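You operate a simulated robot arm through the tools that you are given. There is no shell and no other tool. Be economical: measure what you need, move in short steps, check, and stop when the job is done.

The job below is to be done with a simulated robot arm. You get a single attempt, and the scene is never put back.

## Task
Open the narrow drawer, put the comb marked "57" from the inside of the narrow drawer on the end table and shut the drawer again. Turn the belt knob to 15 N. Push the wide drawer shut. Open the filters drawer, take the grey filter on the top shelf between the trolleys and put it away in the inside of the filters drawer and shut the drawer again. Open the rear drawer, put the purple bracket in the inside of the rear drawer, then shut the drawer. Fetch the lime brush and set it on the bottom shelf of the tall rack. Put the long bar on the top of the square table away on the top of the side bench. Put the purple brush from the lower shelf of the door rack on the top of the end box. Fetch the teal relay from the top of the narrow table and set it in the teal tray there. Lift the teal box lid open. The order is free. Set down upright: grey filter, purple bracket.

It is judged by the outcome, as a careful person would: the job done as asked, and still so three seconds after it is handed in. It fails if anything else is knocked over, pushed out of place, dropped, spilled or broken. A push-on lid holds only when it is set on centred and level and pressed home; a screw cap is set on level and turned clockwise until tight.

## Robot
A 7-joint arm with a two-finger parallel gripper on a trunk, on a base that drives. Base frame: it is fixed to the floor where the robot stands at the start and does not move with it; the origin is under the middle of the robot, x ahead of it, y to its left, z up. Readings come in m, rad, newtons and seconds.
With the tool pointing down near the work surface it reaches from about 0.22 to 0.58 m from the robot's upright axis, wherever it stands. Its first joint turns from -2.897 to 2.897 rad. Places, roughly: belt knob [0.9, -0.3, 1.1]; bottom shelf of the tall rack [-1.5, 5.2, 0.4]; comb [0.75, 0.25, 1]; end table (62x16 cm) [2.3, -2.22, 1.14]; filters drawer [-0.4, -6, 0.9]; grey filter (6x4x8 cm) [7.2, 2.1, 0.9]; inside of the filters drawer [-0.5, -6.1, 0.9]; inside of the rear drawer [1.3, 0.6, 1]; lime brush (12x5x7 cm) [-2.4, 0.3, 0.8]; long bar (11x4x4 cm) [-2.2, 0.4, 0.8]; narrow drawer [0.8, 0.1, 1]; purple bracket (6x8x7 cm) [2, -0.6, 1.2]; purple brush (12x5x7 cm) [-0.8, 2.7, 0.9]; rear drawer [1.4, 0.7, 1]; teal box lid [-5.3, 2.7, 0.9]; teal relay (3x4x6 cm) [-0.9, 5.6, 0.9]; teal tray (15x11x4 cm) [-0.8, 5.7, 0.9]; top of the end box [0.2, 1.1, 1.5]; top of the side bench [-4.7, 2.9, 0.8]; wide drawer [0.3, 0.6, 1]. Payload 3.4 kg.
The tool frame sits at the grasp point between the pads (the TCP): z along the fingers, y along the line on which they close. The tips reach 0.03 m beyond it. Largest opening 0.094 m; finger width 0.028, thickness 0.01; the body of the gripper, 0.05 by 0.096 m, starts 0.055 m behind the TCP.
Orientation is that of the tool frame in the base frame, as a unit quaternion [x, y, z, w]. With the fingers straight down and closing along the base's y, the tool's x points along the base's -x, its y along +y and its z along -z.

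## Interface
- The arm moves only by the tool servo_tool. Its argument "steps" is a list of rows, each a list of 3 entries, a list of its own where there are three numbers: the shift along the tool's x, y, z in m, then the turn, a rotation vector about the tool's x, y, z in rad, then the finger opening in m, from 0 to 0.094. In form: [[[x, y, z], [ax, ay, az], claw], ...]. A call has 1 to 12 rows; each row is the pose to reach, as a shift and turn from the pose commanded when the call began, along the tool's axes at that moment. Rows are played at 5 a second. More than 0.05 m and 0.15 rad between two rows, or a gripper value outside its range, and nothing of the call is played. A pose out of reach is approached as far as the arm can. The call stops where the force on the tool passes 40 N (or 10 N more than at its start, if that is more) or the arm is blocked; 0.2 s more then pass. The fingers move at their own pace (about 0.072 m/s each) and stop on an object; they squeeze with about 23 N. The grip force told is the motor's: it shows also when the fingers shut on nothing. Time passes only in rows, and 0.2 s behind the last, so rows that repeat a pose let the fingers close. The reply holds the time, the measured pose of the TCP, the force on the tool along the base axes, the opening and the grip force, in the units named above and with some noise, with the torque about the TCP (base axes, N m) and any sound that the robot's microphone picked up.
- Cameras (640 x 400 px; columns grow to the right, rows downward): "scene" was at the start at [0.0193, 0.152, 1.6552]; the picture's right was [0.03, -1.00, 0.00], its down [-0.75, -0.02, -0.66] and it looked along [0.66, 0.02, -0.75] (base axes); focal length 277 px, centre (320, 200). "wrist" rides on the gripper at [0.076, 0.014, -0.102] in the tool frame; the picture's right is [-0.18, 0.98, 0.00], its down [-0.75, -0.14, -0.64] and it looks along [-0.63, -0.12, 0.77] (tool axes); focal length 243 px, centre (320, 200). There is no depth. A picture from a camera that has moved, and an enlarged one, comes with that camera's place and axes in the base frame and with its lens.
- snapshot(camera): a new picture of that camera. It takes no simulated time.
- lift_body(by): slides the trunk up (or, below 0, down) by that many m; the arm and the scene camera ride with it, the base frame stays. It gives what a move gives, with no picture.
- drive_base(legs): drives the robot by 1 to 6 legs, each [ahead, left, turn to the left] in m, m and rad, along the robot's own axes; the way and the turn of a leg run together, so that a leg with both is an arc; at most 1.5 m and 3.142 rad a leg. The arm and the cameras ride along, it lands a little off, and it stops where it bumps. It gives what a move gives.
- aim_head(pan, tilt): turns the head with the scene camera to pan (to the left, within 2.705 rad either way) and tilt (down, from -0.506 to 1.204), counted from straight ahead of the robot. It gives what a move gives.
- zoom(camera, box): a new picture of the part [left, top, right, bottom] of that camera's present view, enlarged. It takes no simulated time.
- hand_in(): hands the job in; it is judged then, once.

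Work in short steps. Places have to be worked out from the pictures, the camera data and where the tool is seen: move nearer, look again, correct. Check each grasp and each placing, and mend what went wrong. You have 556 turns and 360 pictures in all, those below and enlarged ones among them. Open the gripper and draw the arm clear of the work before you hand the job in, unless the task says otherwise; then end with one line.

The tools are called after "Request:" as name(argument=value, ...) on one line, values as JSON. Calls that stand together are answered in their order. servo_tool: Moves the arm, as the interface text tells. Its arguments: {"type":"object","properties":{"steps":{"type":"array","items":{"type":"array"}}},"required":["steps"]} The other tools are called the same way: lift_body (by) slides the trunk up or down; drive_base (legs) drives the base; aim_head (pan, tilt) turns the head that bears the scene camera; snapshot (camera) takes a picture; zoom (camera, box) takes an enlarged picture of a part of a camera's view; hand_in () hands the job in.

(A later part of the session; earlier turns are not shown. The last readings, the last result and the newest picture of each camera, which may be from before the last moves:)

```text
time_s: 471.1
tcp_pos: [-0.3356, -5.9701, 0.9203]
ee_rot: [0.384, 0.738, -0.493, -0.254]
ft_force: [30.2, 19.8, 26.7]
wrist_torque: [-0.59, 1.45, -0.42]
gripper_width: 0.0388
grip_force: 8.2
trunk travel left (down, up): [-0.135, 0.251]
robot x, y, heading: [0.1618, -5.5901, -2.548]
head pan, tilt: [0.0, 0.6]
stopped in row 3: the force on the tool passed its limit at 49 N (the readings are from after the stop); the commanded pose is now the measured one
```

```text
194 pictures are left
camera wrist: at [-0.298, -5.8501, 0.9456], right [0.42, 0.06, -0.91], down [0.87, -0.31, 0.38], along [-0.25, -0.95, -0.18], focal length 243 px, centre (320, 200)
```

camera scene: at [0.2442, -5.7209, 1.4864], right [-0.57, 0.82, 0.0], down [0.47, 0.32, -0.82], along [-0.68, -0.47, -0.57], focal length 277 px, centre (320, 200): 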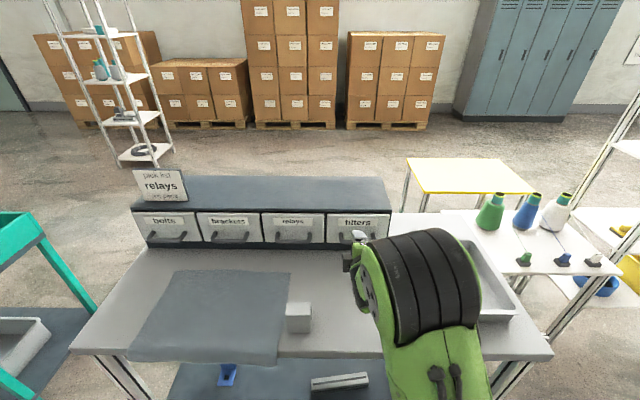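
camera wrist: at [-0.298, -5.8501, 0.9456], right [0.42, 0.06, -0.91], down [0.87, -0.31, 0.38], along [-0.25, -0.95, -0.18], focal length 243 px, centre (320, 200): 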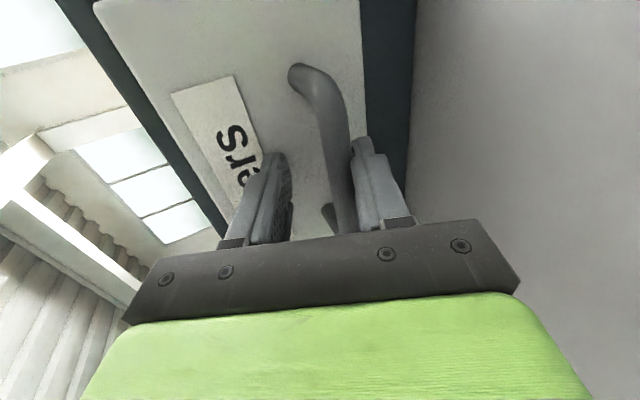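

The tips touch the face and the lower finger meets the bar first; I back 6 mm, shift down 1 cm and close again.

Request:
servo_tool(steps=[[[0, 0, -0.006], [0, 0, 0], 0.05], [[0, 0.006, -0.006], [0, 0, 0], 0.05], [[0, 0.011, -0.006], [0, 0, 0], 0.05], [[0, 0.011, -0.006], [0, 0, 0], 0.03], [[0, 0.011, -0.006], [0, 0, 0], 0.015], [[0, 0.011, -0.006], [0, 0, 0], 0.0], [[0, 0.011, -0.006], [0, 0, 0], 0.0]])

Request:
snapshot(camera="wrist")

```text
time_s: 472.7
tcp_pos: [-0.3308, -5.9677, 0.9072]
ee_rot: [0.387, 0.739, -0.491, -0.251]
ft_force: [-0.7, -1.1, 31.4]
wrist_torque: [0.06, 0.11, -0.15]
gripper_width: 0.0178
grip_force: 44.9
trunk travel left (down, up): [-0.135, 0.251]
robot x, y, heading: [0.1577, -5.5931, -2.542]
head pan, tilt: [0.0, 0.6]
```

```text
193 pictures are left
camera wrist: at [-0.2936, -5.8476, 0.9341], right [0.42, 0.07, -0.9], down [0.87, -0.31, 0.39], along [-0.25, -0.95, -0.19], focal length 243 px, centre (320, 200)
```

wrist: 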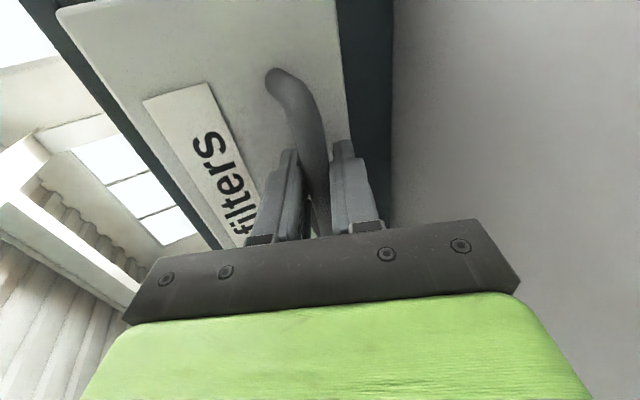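

Gripped (18 mm). I ease the vertical strain and pull by driving back.

Request:
servo_tool(steps=[[[0, -0.002, 0], [0, 0, 0], 0], [[0, -0.004, 0], [0, 0, 0], 0]])

Request:
drive_base(legs=[[-0.1, 0, 0.008]])

Request:
snapshot(camera="scene")

```text
time_s: 473.3
tcp_pos: [-0.3319, -5.9682, 0.908]
ee_rot: [0.388, 0.741, -0.488, -0.25]
ft_force: [-1.2, -1.6, 21.5]
wrist_torque: [-0.07, 0.13, 0.29]
gripper_width: 0.0179
grip_force: 44.9
trunk travel left (down, up): [-0.135, 0.251]
robot x, y, heading: [0.1608, -5.5893, -2.539]
head pan, tilt: [0.0, 0.6]
```

```text
time_s: 474.4
tcp_pos: [-0.2473, -5.9117, 0.908]
ee_rot: [0.385, 0.742, -0.488, -0.25]
ft_force: [-4.8, 8.3, 19.5]
wrist_torque: [0.2, 0.08, -0.71]
gripper_width: 0.018
grip_force: 44.9
trunk travel left (down, up): [-0.135, 0.251]
robot x, y, heading: [0.238, -5.5354, -2.532]
head pan, tilt: [0.0, 0.6]
```

```text
192 pictures are left
camera scene: at [0.3066, -5.6752, 1.4868], right [-0.57, 0.82, 0.0], down [0.46, 0.32, -0.83], along [-0.68, -0.47, -0.56], focal length 277 px, centre (320, 200)
```

scene: 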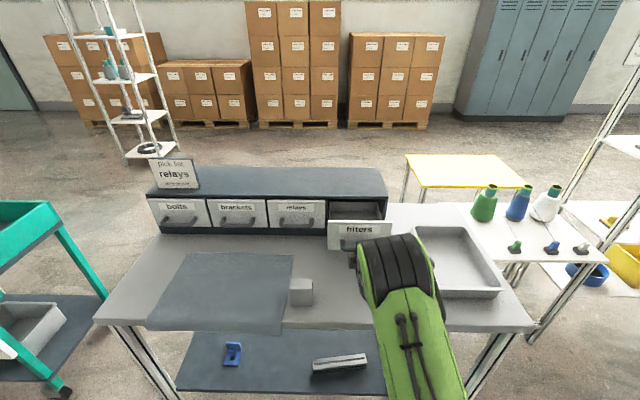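

It opens nicely and passes clear of the filter. I pull 7 cm more.

Request:
drive_base(legs=[[-0.07, 0, 0]])

Request:
snapshot(camera="scene")

```text
time_s: 475.5
tcp_pos: [-0.1883, -5.8734, 0.9098]
ee_rot: [0.384, 0.742, -0.49, -0.251]
ft_force: [1.8, -1.3, 23.6]
wrist_torque: [-0.09, 0.04, -0.21]
gripper_width: 0.0133
grip_force: 45.2
trunk travel left (down, up): [-0.135, 0.251]
robot x, y, heading: [0.2962, -5.4962, -2.528]
head pan, tilt: [0.0, 0.6]
```

```text
191 pictures are left
camera scene: at [0.3655, -5.6361, 1.4867], right [-0.57, 0.82, 0.0], down [0.46, 0.32, -0.83], along [-0.68, -0.47, -0.56], focal length 277 px, centre (320, 200)
```

scene: 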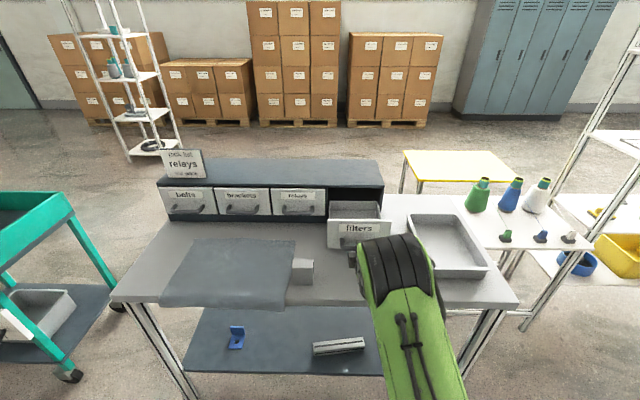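

Request:
zoom(camera="scene", box=[270, 170, 430, 290])

```text
3.33 times, centred on (350, 230) of scene
camera zoom: at [0.3655, -5.6361, 1.4867], right [-0.57, 0.82, 0.0], down [0.46, 0.32, -0.83], along [-0.68, -0.47, -0.56], focal length 923 px, centre (220, 100)
```

zoom: 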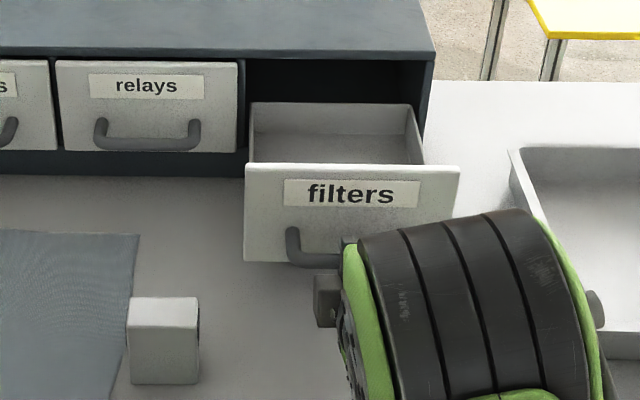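

The drawer is open and empty inside. I release the handle, back out and bring the tool vertical again.

Request:
servo_tool(steps=[[[0, 0, 0], [0, 0, 0], 0.03], [[0, 0, 0], [0, 0, 0], 0.05], [[0, 0, -0.03], [0, 0, 0], 0.055], [[0, 0, -0.06], [0, 0, 0], 0.055], [[0, -0.04, -0.075], [-0.1, 0, 0], 0.06], [[0, -0.08, -0.085], [-0.24, 0, 0], 0.065], [[0, -0.12, -0.09], [-0.38, 0, 0], 0.065], [[0, -0.14, -0.09], [-0.52, 0, 0], 0.065], [[0, -0.14, -0.09], [-0.66, 0, 0], 0.065], [[0, -0.14, -0.09], [-0.8, 0, 0], 0.065], [[0, -0.14, -0.09], [-0.94, 0, 0], 0.065], [[0, -0.14, -0.09], [-1.08, 0, 0], 0.065]])

Request:
snapshot(camera="wrist")

```text
time_s: 478.1
tcp_pos: [-0.1513, -5.8357, 1.0606]
ee_rot: [0.459, 0.888, -0.037, -0.015]
ft_force: [-0.6, 0.1, 0.0]
wrist_torque: [-0.04, 0.0, -0.01]
gripper_width: 0.0648
grip_force: 0.1
out of reach, approached as far as the arm can: row 11, 12
trunk travel left (down, up): [-0.135, 0.251]
robot x, y, heading: [0.2986, -5.4981, -2.53]
head pan, tilt: [0.0, 0.6]
```

```text
189 pictures are left
camera wrist: at [-0.1788, -5.7602, 1.162], right [0.91, 0.42, -0.08], down [0.36, -0.66, 0.66], along [0.22, -0.62, -0.75], focal length 243 px, centre (320, 200)
```

wrist: 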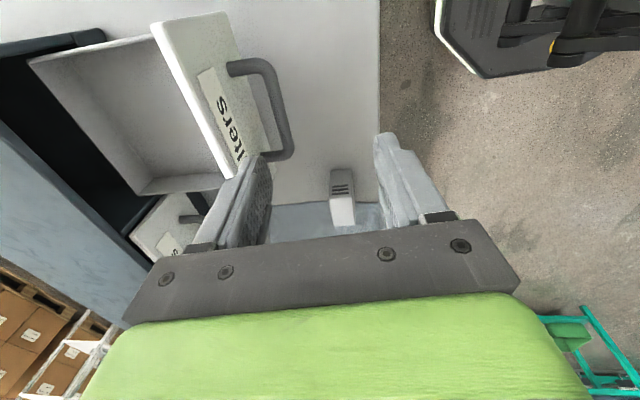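

I drive 6 cm forward and move above the filter, levelling the tool.

Request:
drive_base(legs=[[0.06, 0, 0]])

```text
time_s: 479.0
tcp_pos: [-0.2028, -5.8723, 1.061]
ee_rot: [0.458, 0.888, -0.037, -0.017]
ft_force: [-0.6, 0.0, 0.6]
wrist_torque: [0.0, -0.01, -0.01]
gripper_width: 0.0648
grip_force: 0.0
trunk travel left (down, up): [-0.135, 0.251]
robot x, y, heading: [0.2498, -5.529, -2.533]
head pan, tilt: [0.0, 0.6]
```

Request:
servo_tool(steps=[[[-0.04, 0.011, 0], [-0.04, 0.004, 0], 0.065], [[-0.08, 0.022, 0], [-0.08, 0.007, 0], 0.065], [[-0.12, 0.034, 0], [-0.08, 0.007, 0], 0.065], [[-0.16, 0.045, 0], [-0.08, 0.007, 0], 0.065], [[-0.1826, 0.0516, 0.03], [-0.08, 0.007, 0], 0.065]])

Request:
snapshot(camera="wrist")

```text
time_s: 480.2
tcp_pos: [-0.0552, -5.9916, 1.0275]
ee_rot: [0.459, 0.888, 0.0, -0.001]
ft_force: [-1.1, 0.1, 0.8]
wrist_torque: [0.01, 0.01, 0.02]
gripper_width: 0.0649
grip_force: 0.0
out of reach, approached as far as the arm can: row 2
trunk travel left (down, up): [-0.135, 0.251]
robot x, y, heading: [0.2455, -5.5299, -2.531]
head pan, tilt: [0.0, 0.6]
```

```text
188 pictures are left
camera wrist: at [-0.0887, -5.9216, 1.1304], right [0.91, 0.42, 0.0], down [0.32, -0.7, 0.64], along [0.27, -0.58, -0.77], focal length 243 px, centre (320, 200)
```

wrist: 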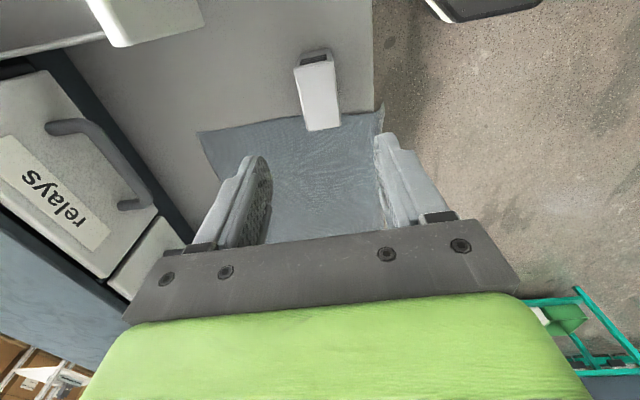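

Aligned as before. I descend, grip and lift.

Request:
servo_tool(steps=[[[0, 0, 0.04], [0, 0, 0], 0.065], [[0, 0, 0.08], [0, 0, 0], 0.065], [[0, 0, 0.12], [0, 0, 0], 0.065], [[0, 0, 0.16], [0, 0, 0], 0.065], [[0, 0, 0.175], [0, 0, 0], 0.065], [[0, 0, 0.175], [0, 0, 0], 0.03], [[0, 0, 0.175], [0, 0, 0], 0.02], [[0, 0, 0.175], [0, 0, 0], 0.02], [[0, 0, 0.14], [0, 0, 0], 0.02], [[0, 0, 0.1], [0, 0, 0], 0.02], [[0, 0, 0.06], [0, 0, 0], 0.02], [[0, 0, 0.02], [0, 0, 0], 0.02]])

Request:
lift_body(by=0.08)

Request:
snapshot(camera="wrist")

Request:
zoom(camera="scene", box=[240, 170, 440, 295])

```text
time_s: 482.8
tcp_pos: [-0.055, -5.9911, 1.009]
ee_rot: [0.459, 0.889, -0.001, -0.001]
ft_force: [0.8, -0.4, -1.1]
wrist_torque: [0.0, -0.04, 0.0]
gripper_width: 0.0396
grip_force: 22.6
trunk travel left (down, up): [-0.135, 0.251]
robot x, y, heading: [0.2462, -5.5314, -2.538]
head pan, tilt: [0.0, 0.6]
```

```text
time_s: 484.0
tcp_pos: [-0.0557, -5.9928, 1.0877]
ee_rot: [0.459, 0.888, 0.0, -0.001]
ft_force: [0.4, 0.6, -1.4]
wrist_torque: [0.0, 0.02, 0.01]
gripper_width: 0.04
grip_force: 23.0
trunk travel left (down, up): [-0.215, 0.171]
robot x, y, heading: [0.247, -5.5311, -2.534]
head pan, tilt: [0.0, 0.6]
```

```text
187 pictures are left
camera wrist: at [-0.0891, -5.9211, 1.191], right [0.91, 0.42, 0.0], down [0.32, -0.7, 0.64], along [0.27, -0.58, -0.77], focal length 243 px, centre (320, 200)
```

wrist: 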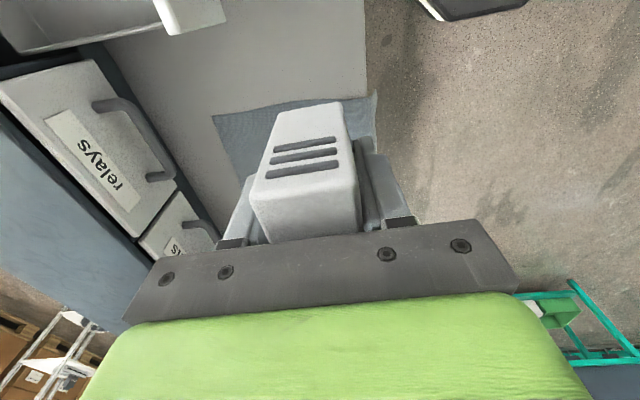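

```text
3.20 times, centred on (340, 232) of scene
camera zoom: at [0.3119, -5.6737, 1.5661], right [-0.57, 0.82, 0.0], down [0.46, 0.32, -0.82], along [-0.68, -0.47, -0.57], focal length 886 px, centre (256, 96)
```

zoom: 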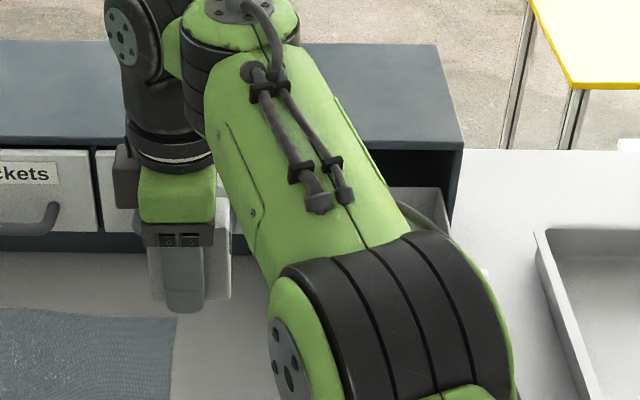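

Filter held. The drawer interior centre is at about U −3.648, V −4.70. I drive forward 0.115 m to reach it.

Request:
drive_base(legs=[[0.113, 0, 0]])

```text
time_s: 485.2
tcp_pos: [-0.1477, -6.0565, 1.0868]
ee_rot: [0.459, 0.888, 0.001, -0.001]
ft_force: [-0.6, -0.2, -0.7]
wrist_torque: [0.02, -0.02, -0.04]
gripper_width: 0.0397
grip_force: 22.1
trunk travel left (down, up): [-0.215, 0.171]
robot x, y, heading: [0.1558, -5.5924, -2.53]
head pan, tilt: [0.0, 0.6]
```

Request:
servo_tool(steps=[[[0.04, -0.01, 0], [0, 0, 0], 0.02], [[0.08, -0.022, 0], [0, 0, 0], 0.02], [[0.12, -0.034, 0], [0, 0, 0], 0.02], [[0.15, -0.042, 0], [0, 0, 0], 0.02], [[0.1725, -0.047, 0], [0, 0, 0], 0.02]])

Request:
snapshot(camera="wrist")

Request:
snapshot(camera="scene")

```text
time_s: 486.4
tcp_pos: [-0.2856, -5.9411, 1.0885]
ee_rot: [0.458, 0.889, 0.0, -0.002]
ft_force: [0.0, -0.8, -1.9]
wrist_torque: [-0.05, -0.02, 0.0]
gripper_width: 0.0399
grip_force: 22.6
trunk travel left (down, up): [-0.215, 0.171]
robot x, y, heading: [0.1547, -5.5905, -2.526]
head pan, tilt: [0.0, 0.6]
```

```text
185 pictures are left
camera wrist: at [-0.32, -5.8717, 1.1915], right [0.91, 0.42, 0.0], down [0.32, -0.7, 0.64], along [0.27, -0.58, -0.77], focal length 243 px, centre (320, 200)
```

wrist: 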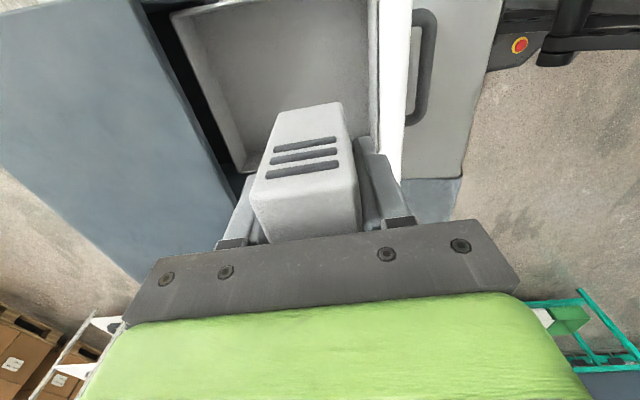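

```text
184 pictures are left
camera scene: at [0.2201, -5.7366, 1.5661], right [-0.57, 0.82, 0.0], down [0.46, 0.32, -0.82], along [-0.68, -0.47, -0.57], focal length 277 px, centre (320, 200)
```

scene: 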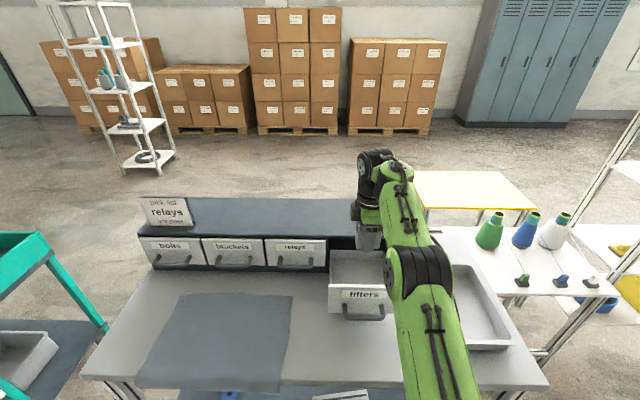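

The drawer rim shows I should go 1.8 cm further in and 0.8 cm right. Then I lower into the drawer.

Request:
servo_tool(steps=[[[0.008, -0.018, 0], [0, 0, 0], 0.02], [[0.008, -0.018, 0.04], [0, 0, 0], 0.02], [[0.008, -0.018, 0.08], [0, 0, 0], 0.02], [[0.008, -0.018, 0.11], [0, 0, 0], 0.02]])

Request:
snapshot(camera="wrist")

Request:
zoom(camera="scene", box=[290, 170, 450, 330])

```text
time_s: 487.4
tcp_pos: [-0.3049, -5.9479, 0.9798]
ee_rot: [0.459, 0.888, 0.0, -0.001]
ft_force: [0.1, 0.3, -0.6]
wrist_torque: [-0.01, 0.02, 0.0]
gripper_width: 0.0399
grip_force: 23.5
out of reach, approached as far as the arm can: row 1
trunk travel left (down, up): [-0.215, 0.171]
robot x, y, heading: [0.1598, -5.5944, -2.532]
head pan, tilt: [0.0, 0.6]
```

```text
183 pictures are left
camera wrist: at [-0.3376, -5.8766, 1.0826], right [0.91, 0.42, 0.0], down [0.32, -0.7, 0.64], along [0.27, -0.58, -0.77], focal length 243 px, centre (320, 200)
```

wrist: 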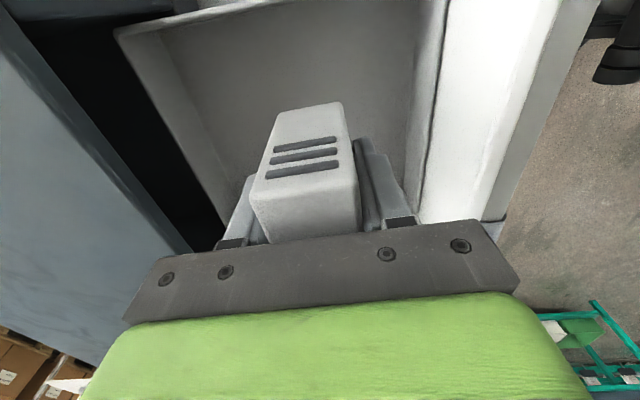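

```text
2.50 times, centred on (370, 250) of scene
camera zoom: at [0.2203, -5.7377, 1.566], right [-0.57, 0.82, 0.0], down [0.46, 0.32, -0.82], along [-0.68, -0.47, -0.57], focal length 692 px, centre (195, 75)
```

zoom: 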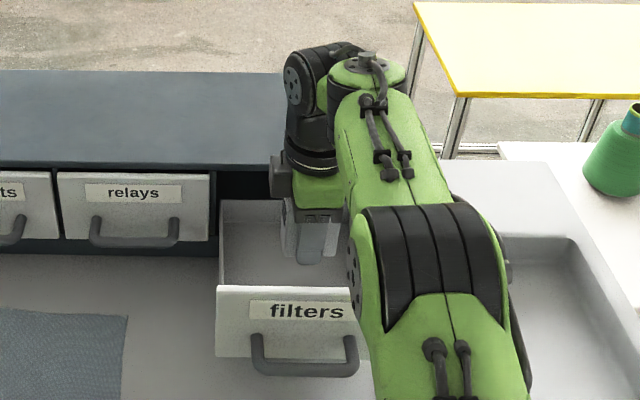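

It is descending inside the drawer, clear of the rims. I lower in small steps to contact.

Request:
servo_tool(steps=[[[0, 0, 0.015], [0, 0, 0], 0.02], [[0, 0, 0.03], [0, 0, 0], 0.02], [[0, 0, 0.037], [0, 0, 0], 0.02], [[0, 0, 0.044], [0, 0, 0], 0.02], [[0, 0, 0.051], [0, 0, 0], 0.02], [[0, 0, 0.057], [0, 0, 0], 0.02], [[0, 0, 0.063], [0, 0, 0], 0.02], [[0, 0, 0.069], [0, 0, 0], 0.02]])

Request:
snapshot(camera="wrist")

```text
time_s: 489.2
tcp_pos: [-0.3053, -5.9458, 0.9094]
ee_rot: [0.458, 0.889, -0.001, -0.001]
ft_force: [0.2, -0.2, -0.8]
wrist_torque: [-0.02, 0.02, -0.03]
gripper_width: 0.0399
grip_force: 22.8
trunk travel left (down, up): [-0.215, 0.171]
robot x, y, heading: [0.1562, -5.593, -2.533]
head pan, tilt: [0.0, 0.6]
```

```text
181 pictures are left
camera wrist: at [-0.3381, -5.8758, 1.0123], right [0.91, 0.42, 0.0], down [0.32, -0.7, 0.64], along [0.27, -0.58, -0.77], focal length 243 px, centre (320, 200)
```

wrist: 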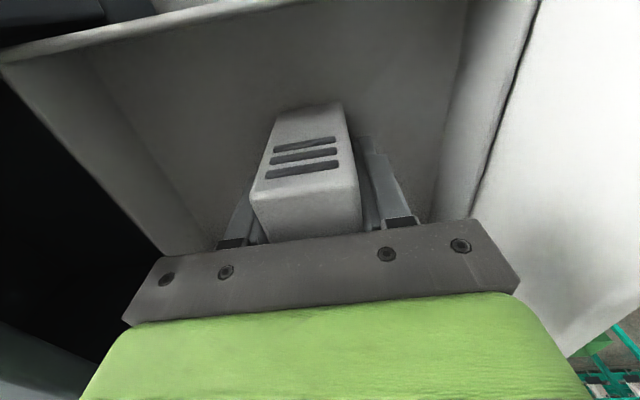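

Request:
servo_tool(steps=[[[0, 0, 0.005], [0, 0, 0], 0.02], [[0, 0, 0.01], [0, 0, 0], 0.02], [[0, 0, 0.015], [0, 0, 0], 0.02], [[0, 0, 0.02], [0, 0, 0], 0.02]])

```text
time_s: 490.0
tcp_pos: [-0.3087, -5.9475, 0.9042]
ee_rot: [0.458, 0.889, -0.009, -0.005]
ft_force: [-0.7, 0.5, 17.7]
wrist_torque: [0.21, -0.47, 0.05]
gripper_width: 0.0401
grip_force: 23.3
trunk travel left (down, up): [-0.215, 0.171]
robot x, y, heading: [0.1593, -5.594, -2.532]
head pan, tilt: [0.0, 0.6]
stopped in row 3: the force on the tool passed its limit at 47 N (the readings are from after the stop); the commanded pose is now the measured one
```

Contact at z 0.904: the filter stands on the drawer floor. I release and rise straight.

Request:
servo_tool(steps=[[[0, 0, -0.001], [0, 0, 0], 0.03], [[0, 0, -0.001], [0, 0, 0], 0.05], [[0, 0, -0.001], [0, 0, 0], 0.055], [[0, 0, -0.03], [0, 0, 0], 0.055], [[0, 0, -0.07], [0, 0, 0], 0.055], [[0, 0, -0.11], [0, 0, 0], 0.055], [[0, 0.02, -0.15], [0.018, 0.005, 0], 0.055], [[0, 0.05, -0.17], [0.018, 0.005, 0], 0.055], [[0, 0.09, -0.17], [0.018, 0.005, 0], 0.055]])

Request:
snapshot(camera="wrist")

```text
time_s: 492.0
tcp_pos: [-0.2307, -5.8931, 1.0715]
ee_rot: [0.457, 0.889, -0.014, -0.011]
ft_force: [0.6, 0.3, -0.2]
wrist_torque: [-0.01, 0.03, -0.01]
gripper_width: 0.0551
grip_force: 0.2
trunk travel left (down, up): [-0.215, 0.171]
robot x, y, heading: [0.1553, -5.5958, -2.531]
head pan, tilt: [0.0, 0.6]
```

```text
180 pictures are left
camera wrist: at [-0.2604, -5.8219, 1.1751], right [0.91, 0.42, -0.04], down [0.34, -0.69, 0.64], along [0.25, -0.59, -0.77], focal length 243 px, centre (320, 200)
```

wrist: 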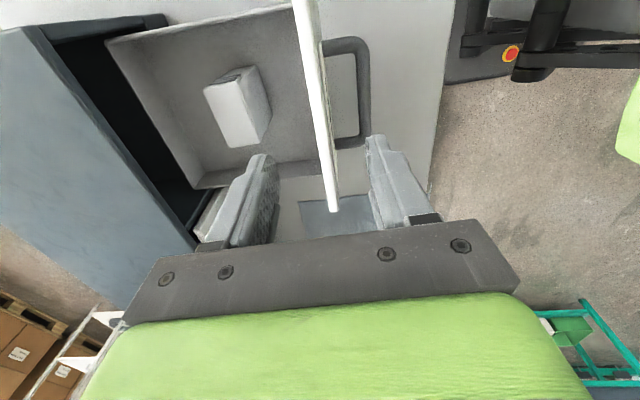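

The filter stands upright in the drawer. I close the fingers, back off, and tilt forward to push the drawer's front shut.

Request:
servo_tool(steps=[[[0, 0.04, 0], [0, 0, 0], 0.03], [[0, 0.08, 0], [0.05, 0, 0], 0.01], [[0, 0.11, 0], [0.15, 0, 0], 0], [[0, 0.12, 0.01], [0.29, 0, 0], 0], [[0, 0.12, 0.03], [0.43, 0, 0], 0], [[0, 0.12, 0.05], [0.57, 0, 0], 0], [[0, 0.12, 0.07], [0.7, 0, 0], 0], [[0, 0.12, 0.09], [0.82, 0, 0], 0], [[0, 0.12, 0.108], [0.9, 0, 0], 0]])

Request:
snapshot(camera="wrist")

```text
time_s: 494.0
tcp_pos: [-0.1727, -5.8602, 1.009]
ee_rot: [0.409, 0.794, -0.398, -0.209]
ft_force: [-0.5, -0.2, -0.4]
wrist_torque: [0.0, 0.01, 0.02]
gripper_width: 0.0002
grip_force: 22.4
out of reach, approached as far as the arm can: row 7, 8, 9
trunk travel left (down, up): [-0.215, 0.171]
robot x, y, heading: [0.1564, -5.5891, -2.527]
head pan, tilt: [0.0, 0.6]
```

```text
179 pictures are left
camera wrist: at [-0.1438, -5.7465, 1.0595], right [0.58, 0.19, -0.79], down [0.79, -0.37, 0.49], along [-0.19, -0.91, -0.37], focal length 243 px, centre (320, 200)
```

wrist: 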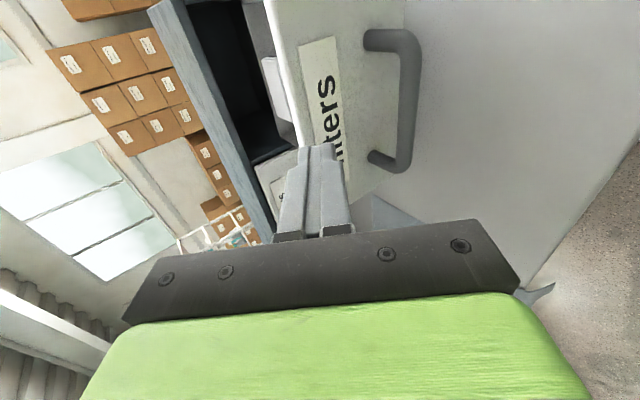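

The tips are at z≈0.99, just above the face's top. I lower the trunk 4.5 cm so they meet the label area, then push.

Request:
lift_body(by=-0.047)

Request:
servo_tool(steps=[[[0.02, -0.012, 0.016], [0, 0, 0], 0], [[0.02, -0.024, 0.032], [0, 0, 0], 0], [[0.02, -0.036, 0.048], [0, 0, 0], 0], [[0.02, -0.048, 0.064], [0, 0, 0], 0], [[0.02, -0.06, 0.08], [0, 0, 0], 0]])

Request:
snapshot(camera="wrist")

```text
time_s: 494.9
tcp_pos: [-0.1727, -5.8602, 0.9624]
ee_rot: [0.408, 0.795, -0.398, -0.209]
ft_force: [0.1, -0.9, -0.6]
wrist_torque: [-0.01, -0.03, -0.03]
gripper_width: 0.0
grip_force: 23.1
trunk travel left (down, up): [-0.168, 0.218]
robot x, y, heading: [0.1546, -5.5966, -2.529]
head pan, tilt: [0.0, 0.6]
```

```text
time_s: 496.1
tcp_pos: [-0.2659, -5.9029, 0.9641]
ee_rot: [0.408, 0.795, -0.397, -0.209]
ft_force: [-0.1, 0.6, 1.1]
wrist_torque: [0.02, -0.01, 0.02]
gripper_width: 0.0003
grip_force: 23.2
trunk travel left (down, up): [-0.168, 0.218]
robot x, y, heading: [0.1554, -5.5955, -2.531]
head pan, tilt: [0.0, 0.6]
```

```text
178 pictures are left
camera wrist: at [-0.2363, -5.7885, 1.0143], right [0.58, 0.19, -0.79], down [0.79, -0.37, 0.49], along [-0.19, -0.91, -0.37], focal length 243 px, centre (320, 200)
```

wrist: 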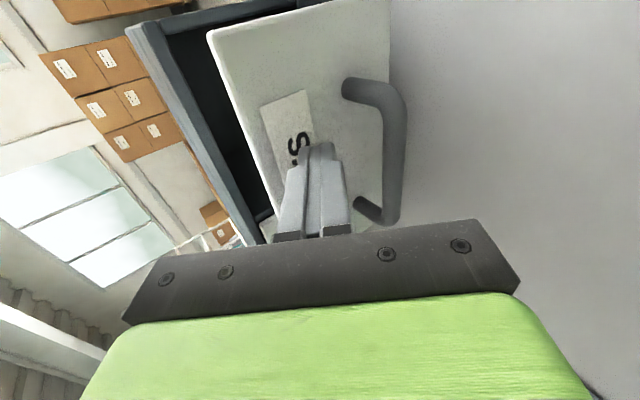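

It is closing. I keep pushing until it stops.

Request:
servo_tool(steps=[[[0, -0.012, 0.016], [0, 0, 0], 0], [[0, -0.024, 0.032], [0, 0, 0], 0], [[0, -0.036, 0.048], [0, 0, 0], 0], [[0, -0.048, 0.064], [0, 0, 0], 0], [[0, -0.06, 0.08], [0, 0, 0], 0], [[0, -0.069, 0.092], [0, 0, 0], 0], [[0, -0.078, 0.104], [0, 0, 0], 0], [[0, -0.087, 0.116], [0, 0, 0], 0]])

Request:
snapshot(camera="wrist")

Request:
snapshot(camera="scene")

```text
time_s: 497.6
tcp_pos: [-0.352, -5.9629, 0.9649]
ee_rot: [0.411, 0.797, -0.392, -0.207]
ft_force: [31.3, 19.9, 17.5]
wrist_torque: [0.09, 0.18, -0.43]
gripper_width: 0.0002
grip_force: 23.0
trunk travel left (down, up): [-0.168, 0.218]
robot x, y, heading: [0.1566, -5.5897, -2.528]
head pan, tilt: [0.0, 0.6]
stopped in row 7: the force on the tool passed its limit at 59 N (the readings are from after the stop); the commanded pose is now the measured one
```

```text
177 pictures are left
camera wrist: at [-0.3227, -5.8489, 1.0164], right [0.59, 0.2, -0.78], down [0.78, -0.37, 0.5], along [-0.19, -0.91, -0.38], focal length 243 px, centre (320, 200)
```

wrist: 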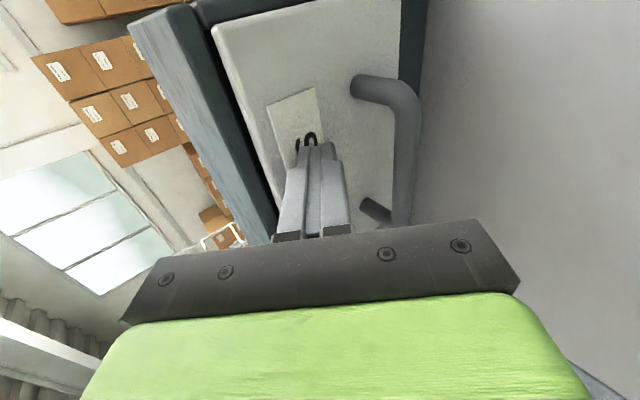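

```text
176 pictures are left
camera scene: at [0.2305, -5.7307, 1.5199], right [-0.57, 0.82, 0.0], down [0.46, 0.32, -0.83], along [-0.68, -0.48, -0.56], focal length 277 px, centre (320, 200)
```

scene: 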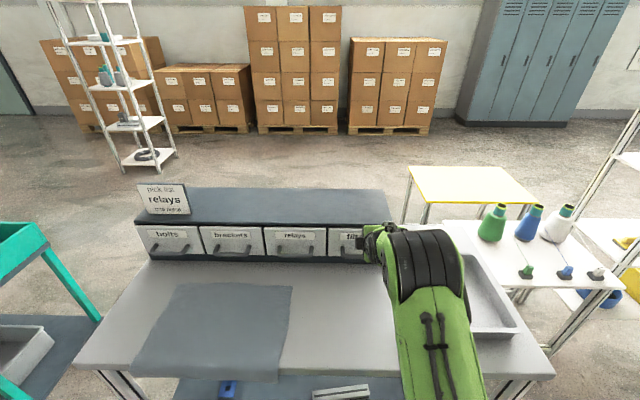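

The filters drawer is flush and shut. I retract, straighten the tool and raise the trunk.

Request:
servo_tool(steps=[[[0, 0.025, -0.033], [0, 0, 0], 0], [[0, 0.05, -0.066], [-0.05, 0, 0], 0], [[0, 0.06, -0.1], [-0.18, 0, 0], 0], [[0, 0.06, -0.13], [-0.32, 0, 0], 0.02], [[0, 0.06, -0.16], [-0.46, 0, 0], 0.04], [[0, 0.06, -0.19], [-0.6, 0, 0], 0.05], [[0, 0.06, -0.21], [-0.74, 0, 0], 0.05], [[0, 0.06, -0.22], [-0.88, 0, 0], 0.05]])

Request:
lift_body(by=0.2)

Request:
zoom(camera="scene", box=[120, 150, 440, 350])

```text
time_s: 499.4
tcp_pos: [-0.1864, -5.8464, 1.0471]
ee_rot: [0.458, 0.889, -0.012, -0.01]
ft_force: [-0.4, 0.4, 0.6]
wrist_torque: [-0.01, 0.02, 0.0]
gripper_width: 0.0499
grip_force: 0.1
trunk travel left (down, up): [-0.168, 0.218]
robot x, y, heading: [0.1564, -5.594, -2.529]
head pan, tilt: [0.0, 0.6]
```

```text
time_s: 501.5
tcp_pos: [-0.1864, -5.8464, 1.2464]
ee_rot: [0.459, 0.888, -0.013, -0.011]
ft_force: [0.2, 0.9, 0.3]
wrist_torque: [0.01, 0.0, 0.0]
gripper_width: 0.0497
grip_force: 0.0
trunk travel left (down, up): [-0.368, 0.018]
robot x, y, heading: [0.155, -5.5947, -2.531]
head pan, tilt: [0.0, 0.6]
```

```text
2.00 times, centred on (280, 250) of scene
camera zoom: at [0.2215, -5.7367, 1.7198], right [-0.57, 0.82, 0.0], down [0.46, 0.32, -0.83], along [-0.68, -0.47, -0.57], focal length 554 px, centre (400, 100)
```

zoom: 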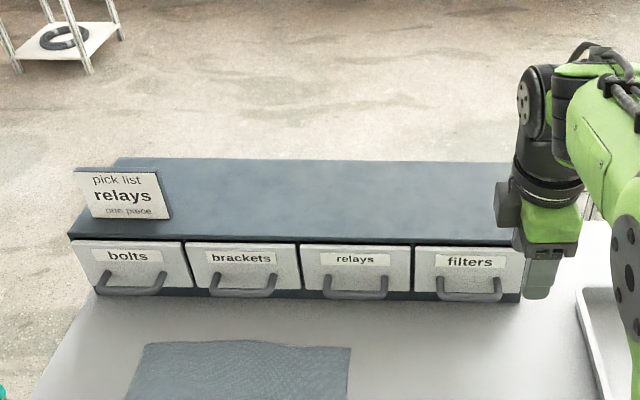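

All good. I drive back the way I came, around the rack and channel.

Request:
drive_base(legs=[[-0.64, 0, 0], [0, -0.4, 0], [0, 0, 1.9], [-0.844, -0.158, 0], [-0.844, -0.158, 0]])

```text
time_s: 520.0
tcp_pos: [-0.7716, -4.4215, 1.2467]
ee_rot: [-0.462, 0.887, -0.016, 0.004]
ft_force: [-0.7, 0.1, -0.5]
wrist_torque: [0.01, -0.01, -0.01]
gripper_width: 0.0503
grip_force: 0.0
trunk travel left (down, up): [-0.368, 0.018]
robot x, y, heading: [-1.1251, -4.1825, -0.617]
head pan, tilt: [0.0, 0.6]
```

Request:
drive_base(legs=[[-0.807, -0.288, 0], [-1.125, -0.92, 0], [-0.55, 0.56, 0], [-0.55, 0.56, 0]])

Request:
aim_head(pan=1.9, tilt=0.4)

Request:
snapshot(camera="scene")

```text
time_s: 539.0
tcp_pos: [-3.3022, -2.7383, 1.2465]
ee_rot: [-0.466, 0.885, -0.017, 0.005]
ft_force: [0.0, 0.7, 0.0]
wrist_torque: [-0.03, -0.03, 0.0]
gripper_width: 0.0503
grip_force: 0.1
trunk travel left (down, up): [-0.368, 0.018]
robot x, y, heading: [-3.6591, -2.5015, -0.604]
head pan, tilt: [0.0, 0.6]
```

```text
time_s: 540.9
tcp_pos: [-3.3022, -2.7374, 1.2465]
ee_rot: [-0.467, 0.884, -0.016, 0.005]
ft_force: [0.2, 0.8, 0.2]
wrist_torque: [0.03, -0.01, -0.02]
gripper_width: 0.0498
grip_force: 0.0
trunk travel left (down, up): [-0.368, 0.018]
robot x, y, heading: [-3.6567, -2.4993, -0.608]
head pan, tilt: [1.901, 0.4]
```

```text
174 pictures are left
camera scene: at [-3.5936, -2.2572, 1.7376], right [0.96, -0.28, 0.0], down [-0.11, -0.37, -0.92], along [0.25, 0.89, -0.39], focal length 277 px, centre (320, 200)
```

scene: 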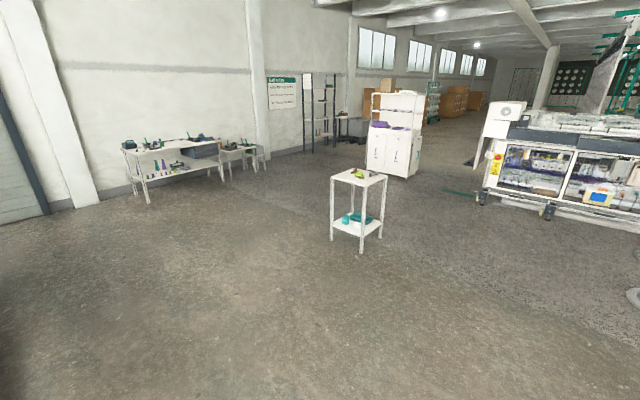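

The square table is ahead; the long wall table is the side bench, the black uprights the tall rack. I turn toward the square table and approach.

Request:
drive_base(legs=[[0, 0, 1.7], [1.2, 0, 0], [0.8, 0, 0]])

Request:
aim_head(pan=0.0, tilt=0.6)

Request:
snapshot(camera="scene")

```text
time_s: 554.8
tcp_pos: [-2.5915, -0.3668, 1.2462]
ee_rot: [0.973, -0.229, 0.007, -0.015]
ft_force: [-0.8, 0.9, 0.0]
wrist_torque: [-0.03, 0.0, 0.0]
gripper_width: 0.0501
grip_force: 0.0
trunk travel left (down, up): [-0.368, 0.018]
robot x, y, heading: [-2.7705, -0.7533, 1.107]
head pan, tilt: [1.901, 0.4]
```

```text
time_s: 556.7
tcp_pos: [-2.5906, -0.3674, 1.2461]
ee_rot: [0.973, -0.228, 0.007, -0.016]
ft_force: [0.4, -0.3, -0.3]
wrist_torque: [-0.03, -0.01, 0.0]
gripper_width: 0.05
grip_force: 0.0
trunk travel left (down, up): [-0.368, 0.018]
robot x, y, heading: [-2.7713, -0.7493, 1.099]
head pan, tilt: [0.0, 0.6]
```

```text
173 pictures are left
camera scene: at [-2.8949, -0.6607, 1.7194], right [0.89, -0.45, 0.0], down [-0.25, -0.5, -0.83], along [0.37, 0.74, -0.56], focal length 277 px, centre (320, 200)
```

scene: 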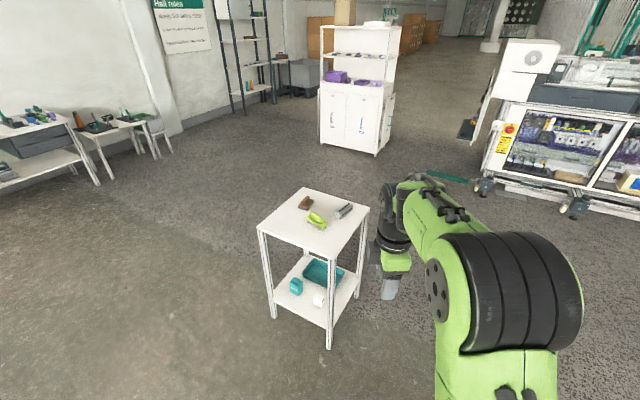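

The table is aligned with the machine axes; the long bar lies near its right edge. I drive to that side and face it.

Request:
drive_base(legs=[[0.9, -0.5, 0], [0, 0, 1.084]])

Request:
aim_head(pan=0.0, tilt=0.8)

Request:
snapshot(camera="scene")

Request:
snapshot(camera="wrist")

```text
time_s: 564.7
tcp_pos: [-2.186, 0.1804, 1.2454]
ee_rot: [0.951, 0.309, -0.001, -0.017]
ft_force: [0.0, 0.8, -0.1]
wrist_torque: [0.0, 0.0, -0.03]
gripper_width: 0.0503
grip_force: 0.0
trunk travel left (down, up): [-0.368, 0.018]
robot x, y, heading: [-1.9277, -0.1564, 2.195]
head pan, tilt: [0.0, 0.6]
```

```text
time_s: 565.4
tcp_pos: [-2.1862, 0.1817, 1.2458]
ee_rot: [0.951, 0.309, -0.002, -0.016]
ft_force: [-0.5, -0.3, 0.6]
wrist_torque: [0.02, -0.05, 0.01]
gripper_width: 0.05
grip_force: 0.1
trunk travel left (down, up): [-0.368, 0.018]
robot x, y, heading: [-1.9284, -0.1613, 2.188]
head pan, tilt: [0.0, 0.799]
```

```text
172 pictures are left
camera scene: at [-2.0638, -0.2334, 1.7026], right [0.81, 0.58, 0.0], down [0.42, -0.58, -0.7], along [-0.41, 0.57, -0.72], focal length 277 px, centre (320, 200)
```

scene: 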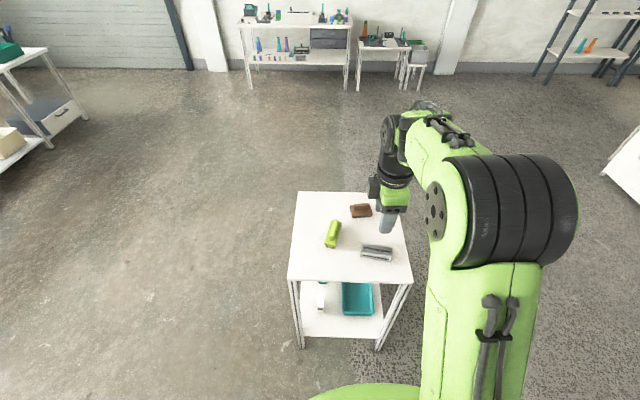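

```text
171 pictures are left
camera wrist: at [-2.115, 0.2103, 1.349], right [0.43, -0.9, -0.03], down [-0.68, -0.35, 0.64], along [-0.59, -0.25, -0.77], focal length 243 px, centre (320, 200)
```

wrist: 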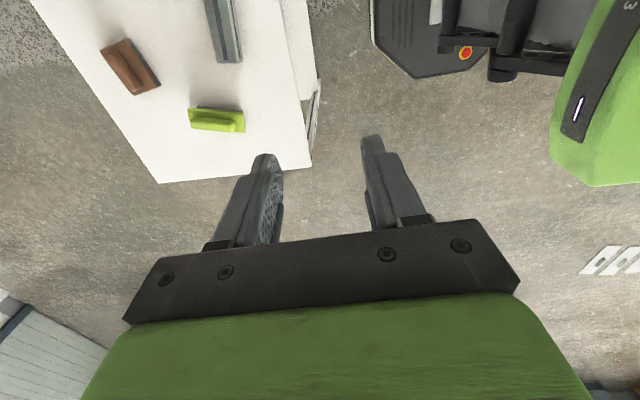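

The bar lies crosswise (11 cm along my left-right) about 0.63 m ahead, 0.07 m right. I move 0.13 m closer and lower the trunk 0.25 m.

Request:
drive_base(legs=[[0.13, 0, 0]])

Request:
lift_body(by=-0.2)

Request:
zoom(camera="scene", box=[280, 180, 480, 305])

Request:
snapshot(camera="wrist")

```text
time_s: 566.7
tcp_pos: [-2.2608, 0.287, 1.2459]
ee_rot: [0.951, 0.308, -0.002, -0.018]
ft_force: [-0.8, 0.5, -0.8]
wrist_torque: [-0.01, -0.01, 0.01]
gripper_width: 0.0499
grip_force: 0.1
trunk travel left (down, up): [-0.368, 0.018]
robot x, y, heading: [-2.0072, -0.0523, 2.19]
head pan, tilt: [0.0, 0.799]
```

```text
time_s: 568.9
tcp_pos: [-2.2609, 0.287, 1.0463]
ee_rot: [0.951, 0.309, -0.002, -0.017]
ft_force: [-0.6, -0.1, -0.3]
wrist_torque: [0.02, -0.05, 0.01]
gripper_width: 0.05
grip_force: 0.1
trunk travel left (down, up): [-0.168, 0.218]
robot x, y, heading: [-2.0043, -0.0564, 2.193]
head pan, tilt: [0.0, 0.799]
```

```text
3.20 times, centred on (380, 242) of scene
camera zoom: at [-2.1404, -0.1261, 1.5026], right [0.81, 0.58, 0.0], down [0.42, -0.58, -0.7], along [-0.41, 0.57, -0.72], focal length 886 px, centre (128, 64)
```

zoom: 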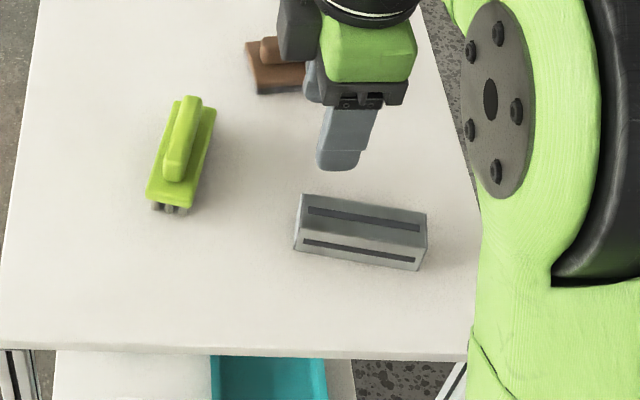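

```text
169 pictures are left
camera wrist: at [-2.1911, 0.3177, 1.1491], right [0.43, -0.9, -0.03], down [-0.68, -0.35, 0.64], along [-0.59, -0.25, -0.77], focal length 243 px, centre (320, 200)
```

wrist: 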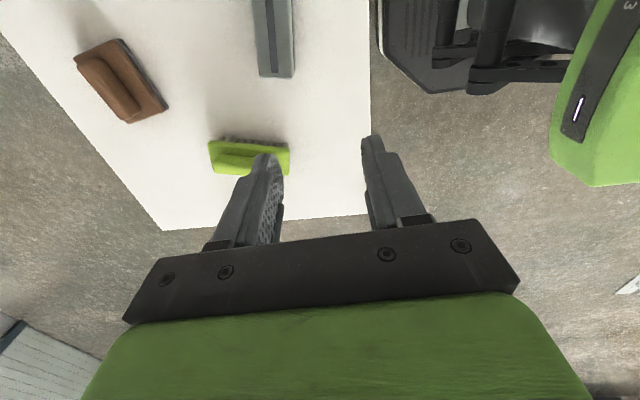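

The bar's centre is ≈(u 0.50, v −0.07), turned by ~0.14 rad. I align above it and descend partway.

Request:
servo_tool(steps=[[[0.03, -0.025, 0.01], [-0.034, -0.007, 0.07], 0.07], [[0.06, -0.05, 0.02], [-0.034, -0.007, 0.136], 0.07], [[0.078, -0.07, 0.05], [-0.034, -0.007, 0.136], 0.07], [[0.078, -0.07, 0.09], [-0.034, -0.007, 0.136], 0.07], [[0.078, -0.07, 0.13], [-0.034, -0.007, 0.136], 0.07]])

Request:
snapshot(camera="wrist")

```text
time_s: 570.1
tcp_pos: [-2.2424, 0.3958, 0.919]
ee_rot: [0.97, 0.242, -0.002, 0.0]
ft_force: [-0.8, -0.7, 0.1]
wrist_torque: [0.0, 0.02, -0.04]
gripper_width: 0.07
grip_force: 0.0
trunk travel left (down, up): [-0.168, 0.218]
robot x, y, heading: [-2.0061, -0.0526, 2.19]
head pan, tilt: [0.0, 0.799]
```

```text
168 pictures are left
camera wrist: at [-2.1695, 0.4184, 1.0219], right [0.3, -0.95, 0.0], down [-0.73, -0.23, 0.64], along [-0.61, -0.19, -0.76], focal length 243 px, centre (320, 200)
```

wrist: 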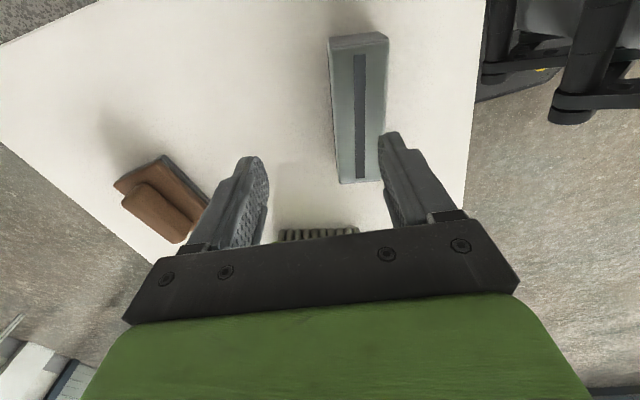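

The bar is 3.6 cm nearer than the tool axis. I correct and descend to z≈0.82 for another look.

Request:
servo_tool(steps=[[[0, 0.036, 0.02], [0, 0, 0], 0.07], [[0, 0.036, 0.06], [0, 0, 0], 0.07], [[0, 0.036, 0.09], [0, 0, 0], 0.07]])

Request:
snapshot(camera="wrist")

```text
time_s: 570.9
tcp_pos: [-2.2249, 0.3609, 0.8299]
ee_rot: [0.97, 0.244, -0.002, 0.001]
ft_force: [-0.6, -0.2, -0.5]
wrist_torque: [0.04, -0.01, 0.06]
gripper_width: 0.0701
grip_force: 0.1
trunk travel left (down, up): [-0.168, 0.218]
robot x, y, heading: [-2.0069, -0.0557, 2.19]
head pan, tilt: [0.0, 0.799]
```

```text
167 pictures are left
camera wrist: at [-2.1526, 0.3849, 0.9331], right [0.3, -0.95, 0.0], down [-0.73, -0.23, 0.64], along [-0.61, -0.2, -0.77], focal length 243 px, centre (320, 200)
```

wrist: 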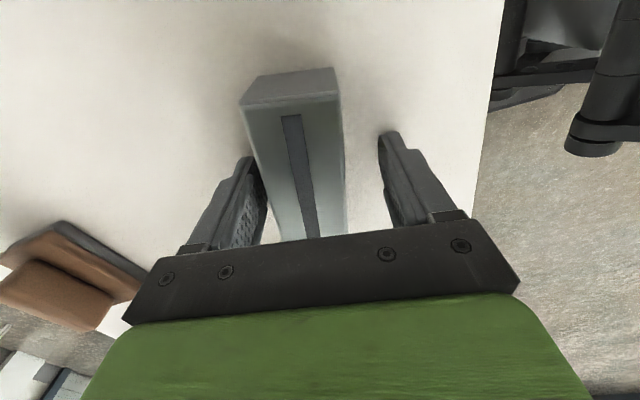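

I shift 2 cm along the bar and 0.7 cm across, descend to z≈0.80 and close.

Request:
servo_tool(steps=[[[-0.02, -0.007, 0.015], [0, 0, 0], 0.07], [[-0.02, -0.007, 0.03], [0, 0, 0], 0.07], [[-0.02, -0.007, 0.03], [0, 0, 0], 0.04], [[-0.02, -0.007, 0.03], [0, 0, 0], 0.02], [[-0.02, -0.007, 0.03], [0, 0, 0], 0.02]])

Request:
snapshot(camera="wrist")

```text
time_s: 571.2
tcp_pos: [-2.2289, 0.3661, 0.8306]
ee_rot: [0.971, 0.24, 0.004, -0.004]
ft_force: [6.4, -2.5, 18.3]
wrist_torque: [-0.9, -0.32, 0.43]
gripper_width: 0.073
grip_force: 2.9
trunk travel left (down, up): [-0.168, 0.218]
robot x, y, heading: [-2.0055, -0.0516, 2.193]
head pan, tilt: [0.0, 0.799]
stopped in row 1: the force on the tool passed its limit at 62 N (the readings are from after the stop); the commanded pose is now the measured one
```

```text
166 pictures are left
camera wrist: at [-2.1561, 0.387, 0.9339], right [0.29, -0.96, -0.01], down [-0.74, -0.23, 0.63], along [-0.61, -0.18, -0.77], focal length 243 px, centre (320, 200)
```

wrist: 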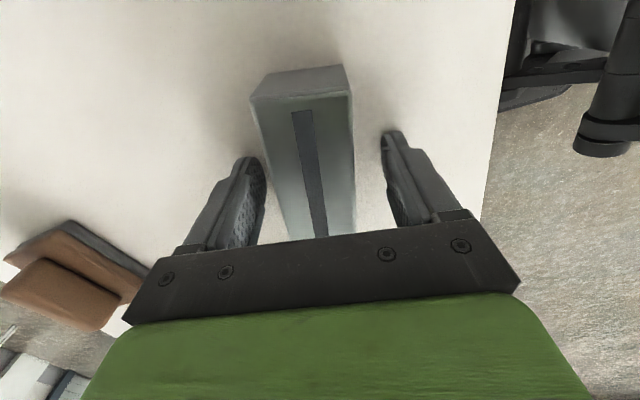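

The tips already touch the table (z≈0.80), so this is the right height. I rise 4 mm, centre along the bar, and close.

Request:
servo_tool(steps=[[[0, 0, -0.004], [0, 0, 0], 0.07], [[-0.015, 0, -0.004], [0, 0, 0], 0.07], [[-0.015, 0, -0.004], [0, 0, 0], 0.05], [[-0.015, 0, -0.004], [0, 0, 0], 0.03], [[-0.015, 0, -0.004], [0, 0, 0], 0.02], [[-0.015, 0, -0.004], [0, 0, 0], 0.02]])

Request:
snapshot(camera="wrist")

```text
time_s: 572.6
tcp_pos: [-2.2428, 0.3596, 0.8325]
ee_rot: [0.971, 0.24, 0.004, -0.004]
ft_force: [-0.5, 0.9, 0.5]
wrist_torque: [-0.08, 0.14, -0.08]
gripper_width: 0.0442
grip_force: 23.3
trunk travel left (down, up): [-0.168, 0.218]
robot x, y, heading: [-2.0055, -0.0504, 2.187]
head pan, tilt: [0.0, 0.799]
```

```text
165 pictures are left
camera wrist: at [-2.1707, 0.3812, 0.936], right [0.29, -0.96, -0.01], down [-0.74, -0.23, 0.64], along [-0.61, -0.18, -0.77], focal length 243 px, centre (320, 200)
```

wrist: 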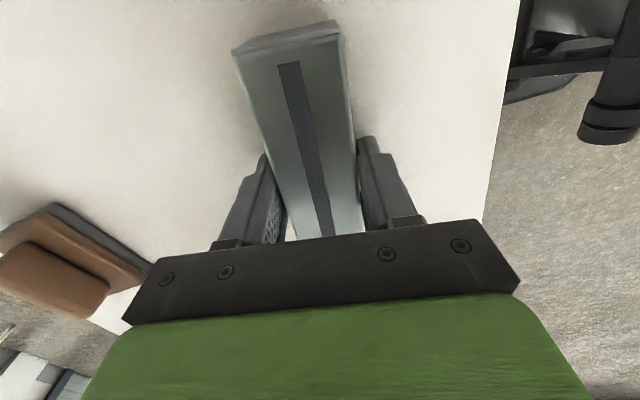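

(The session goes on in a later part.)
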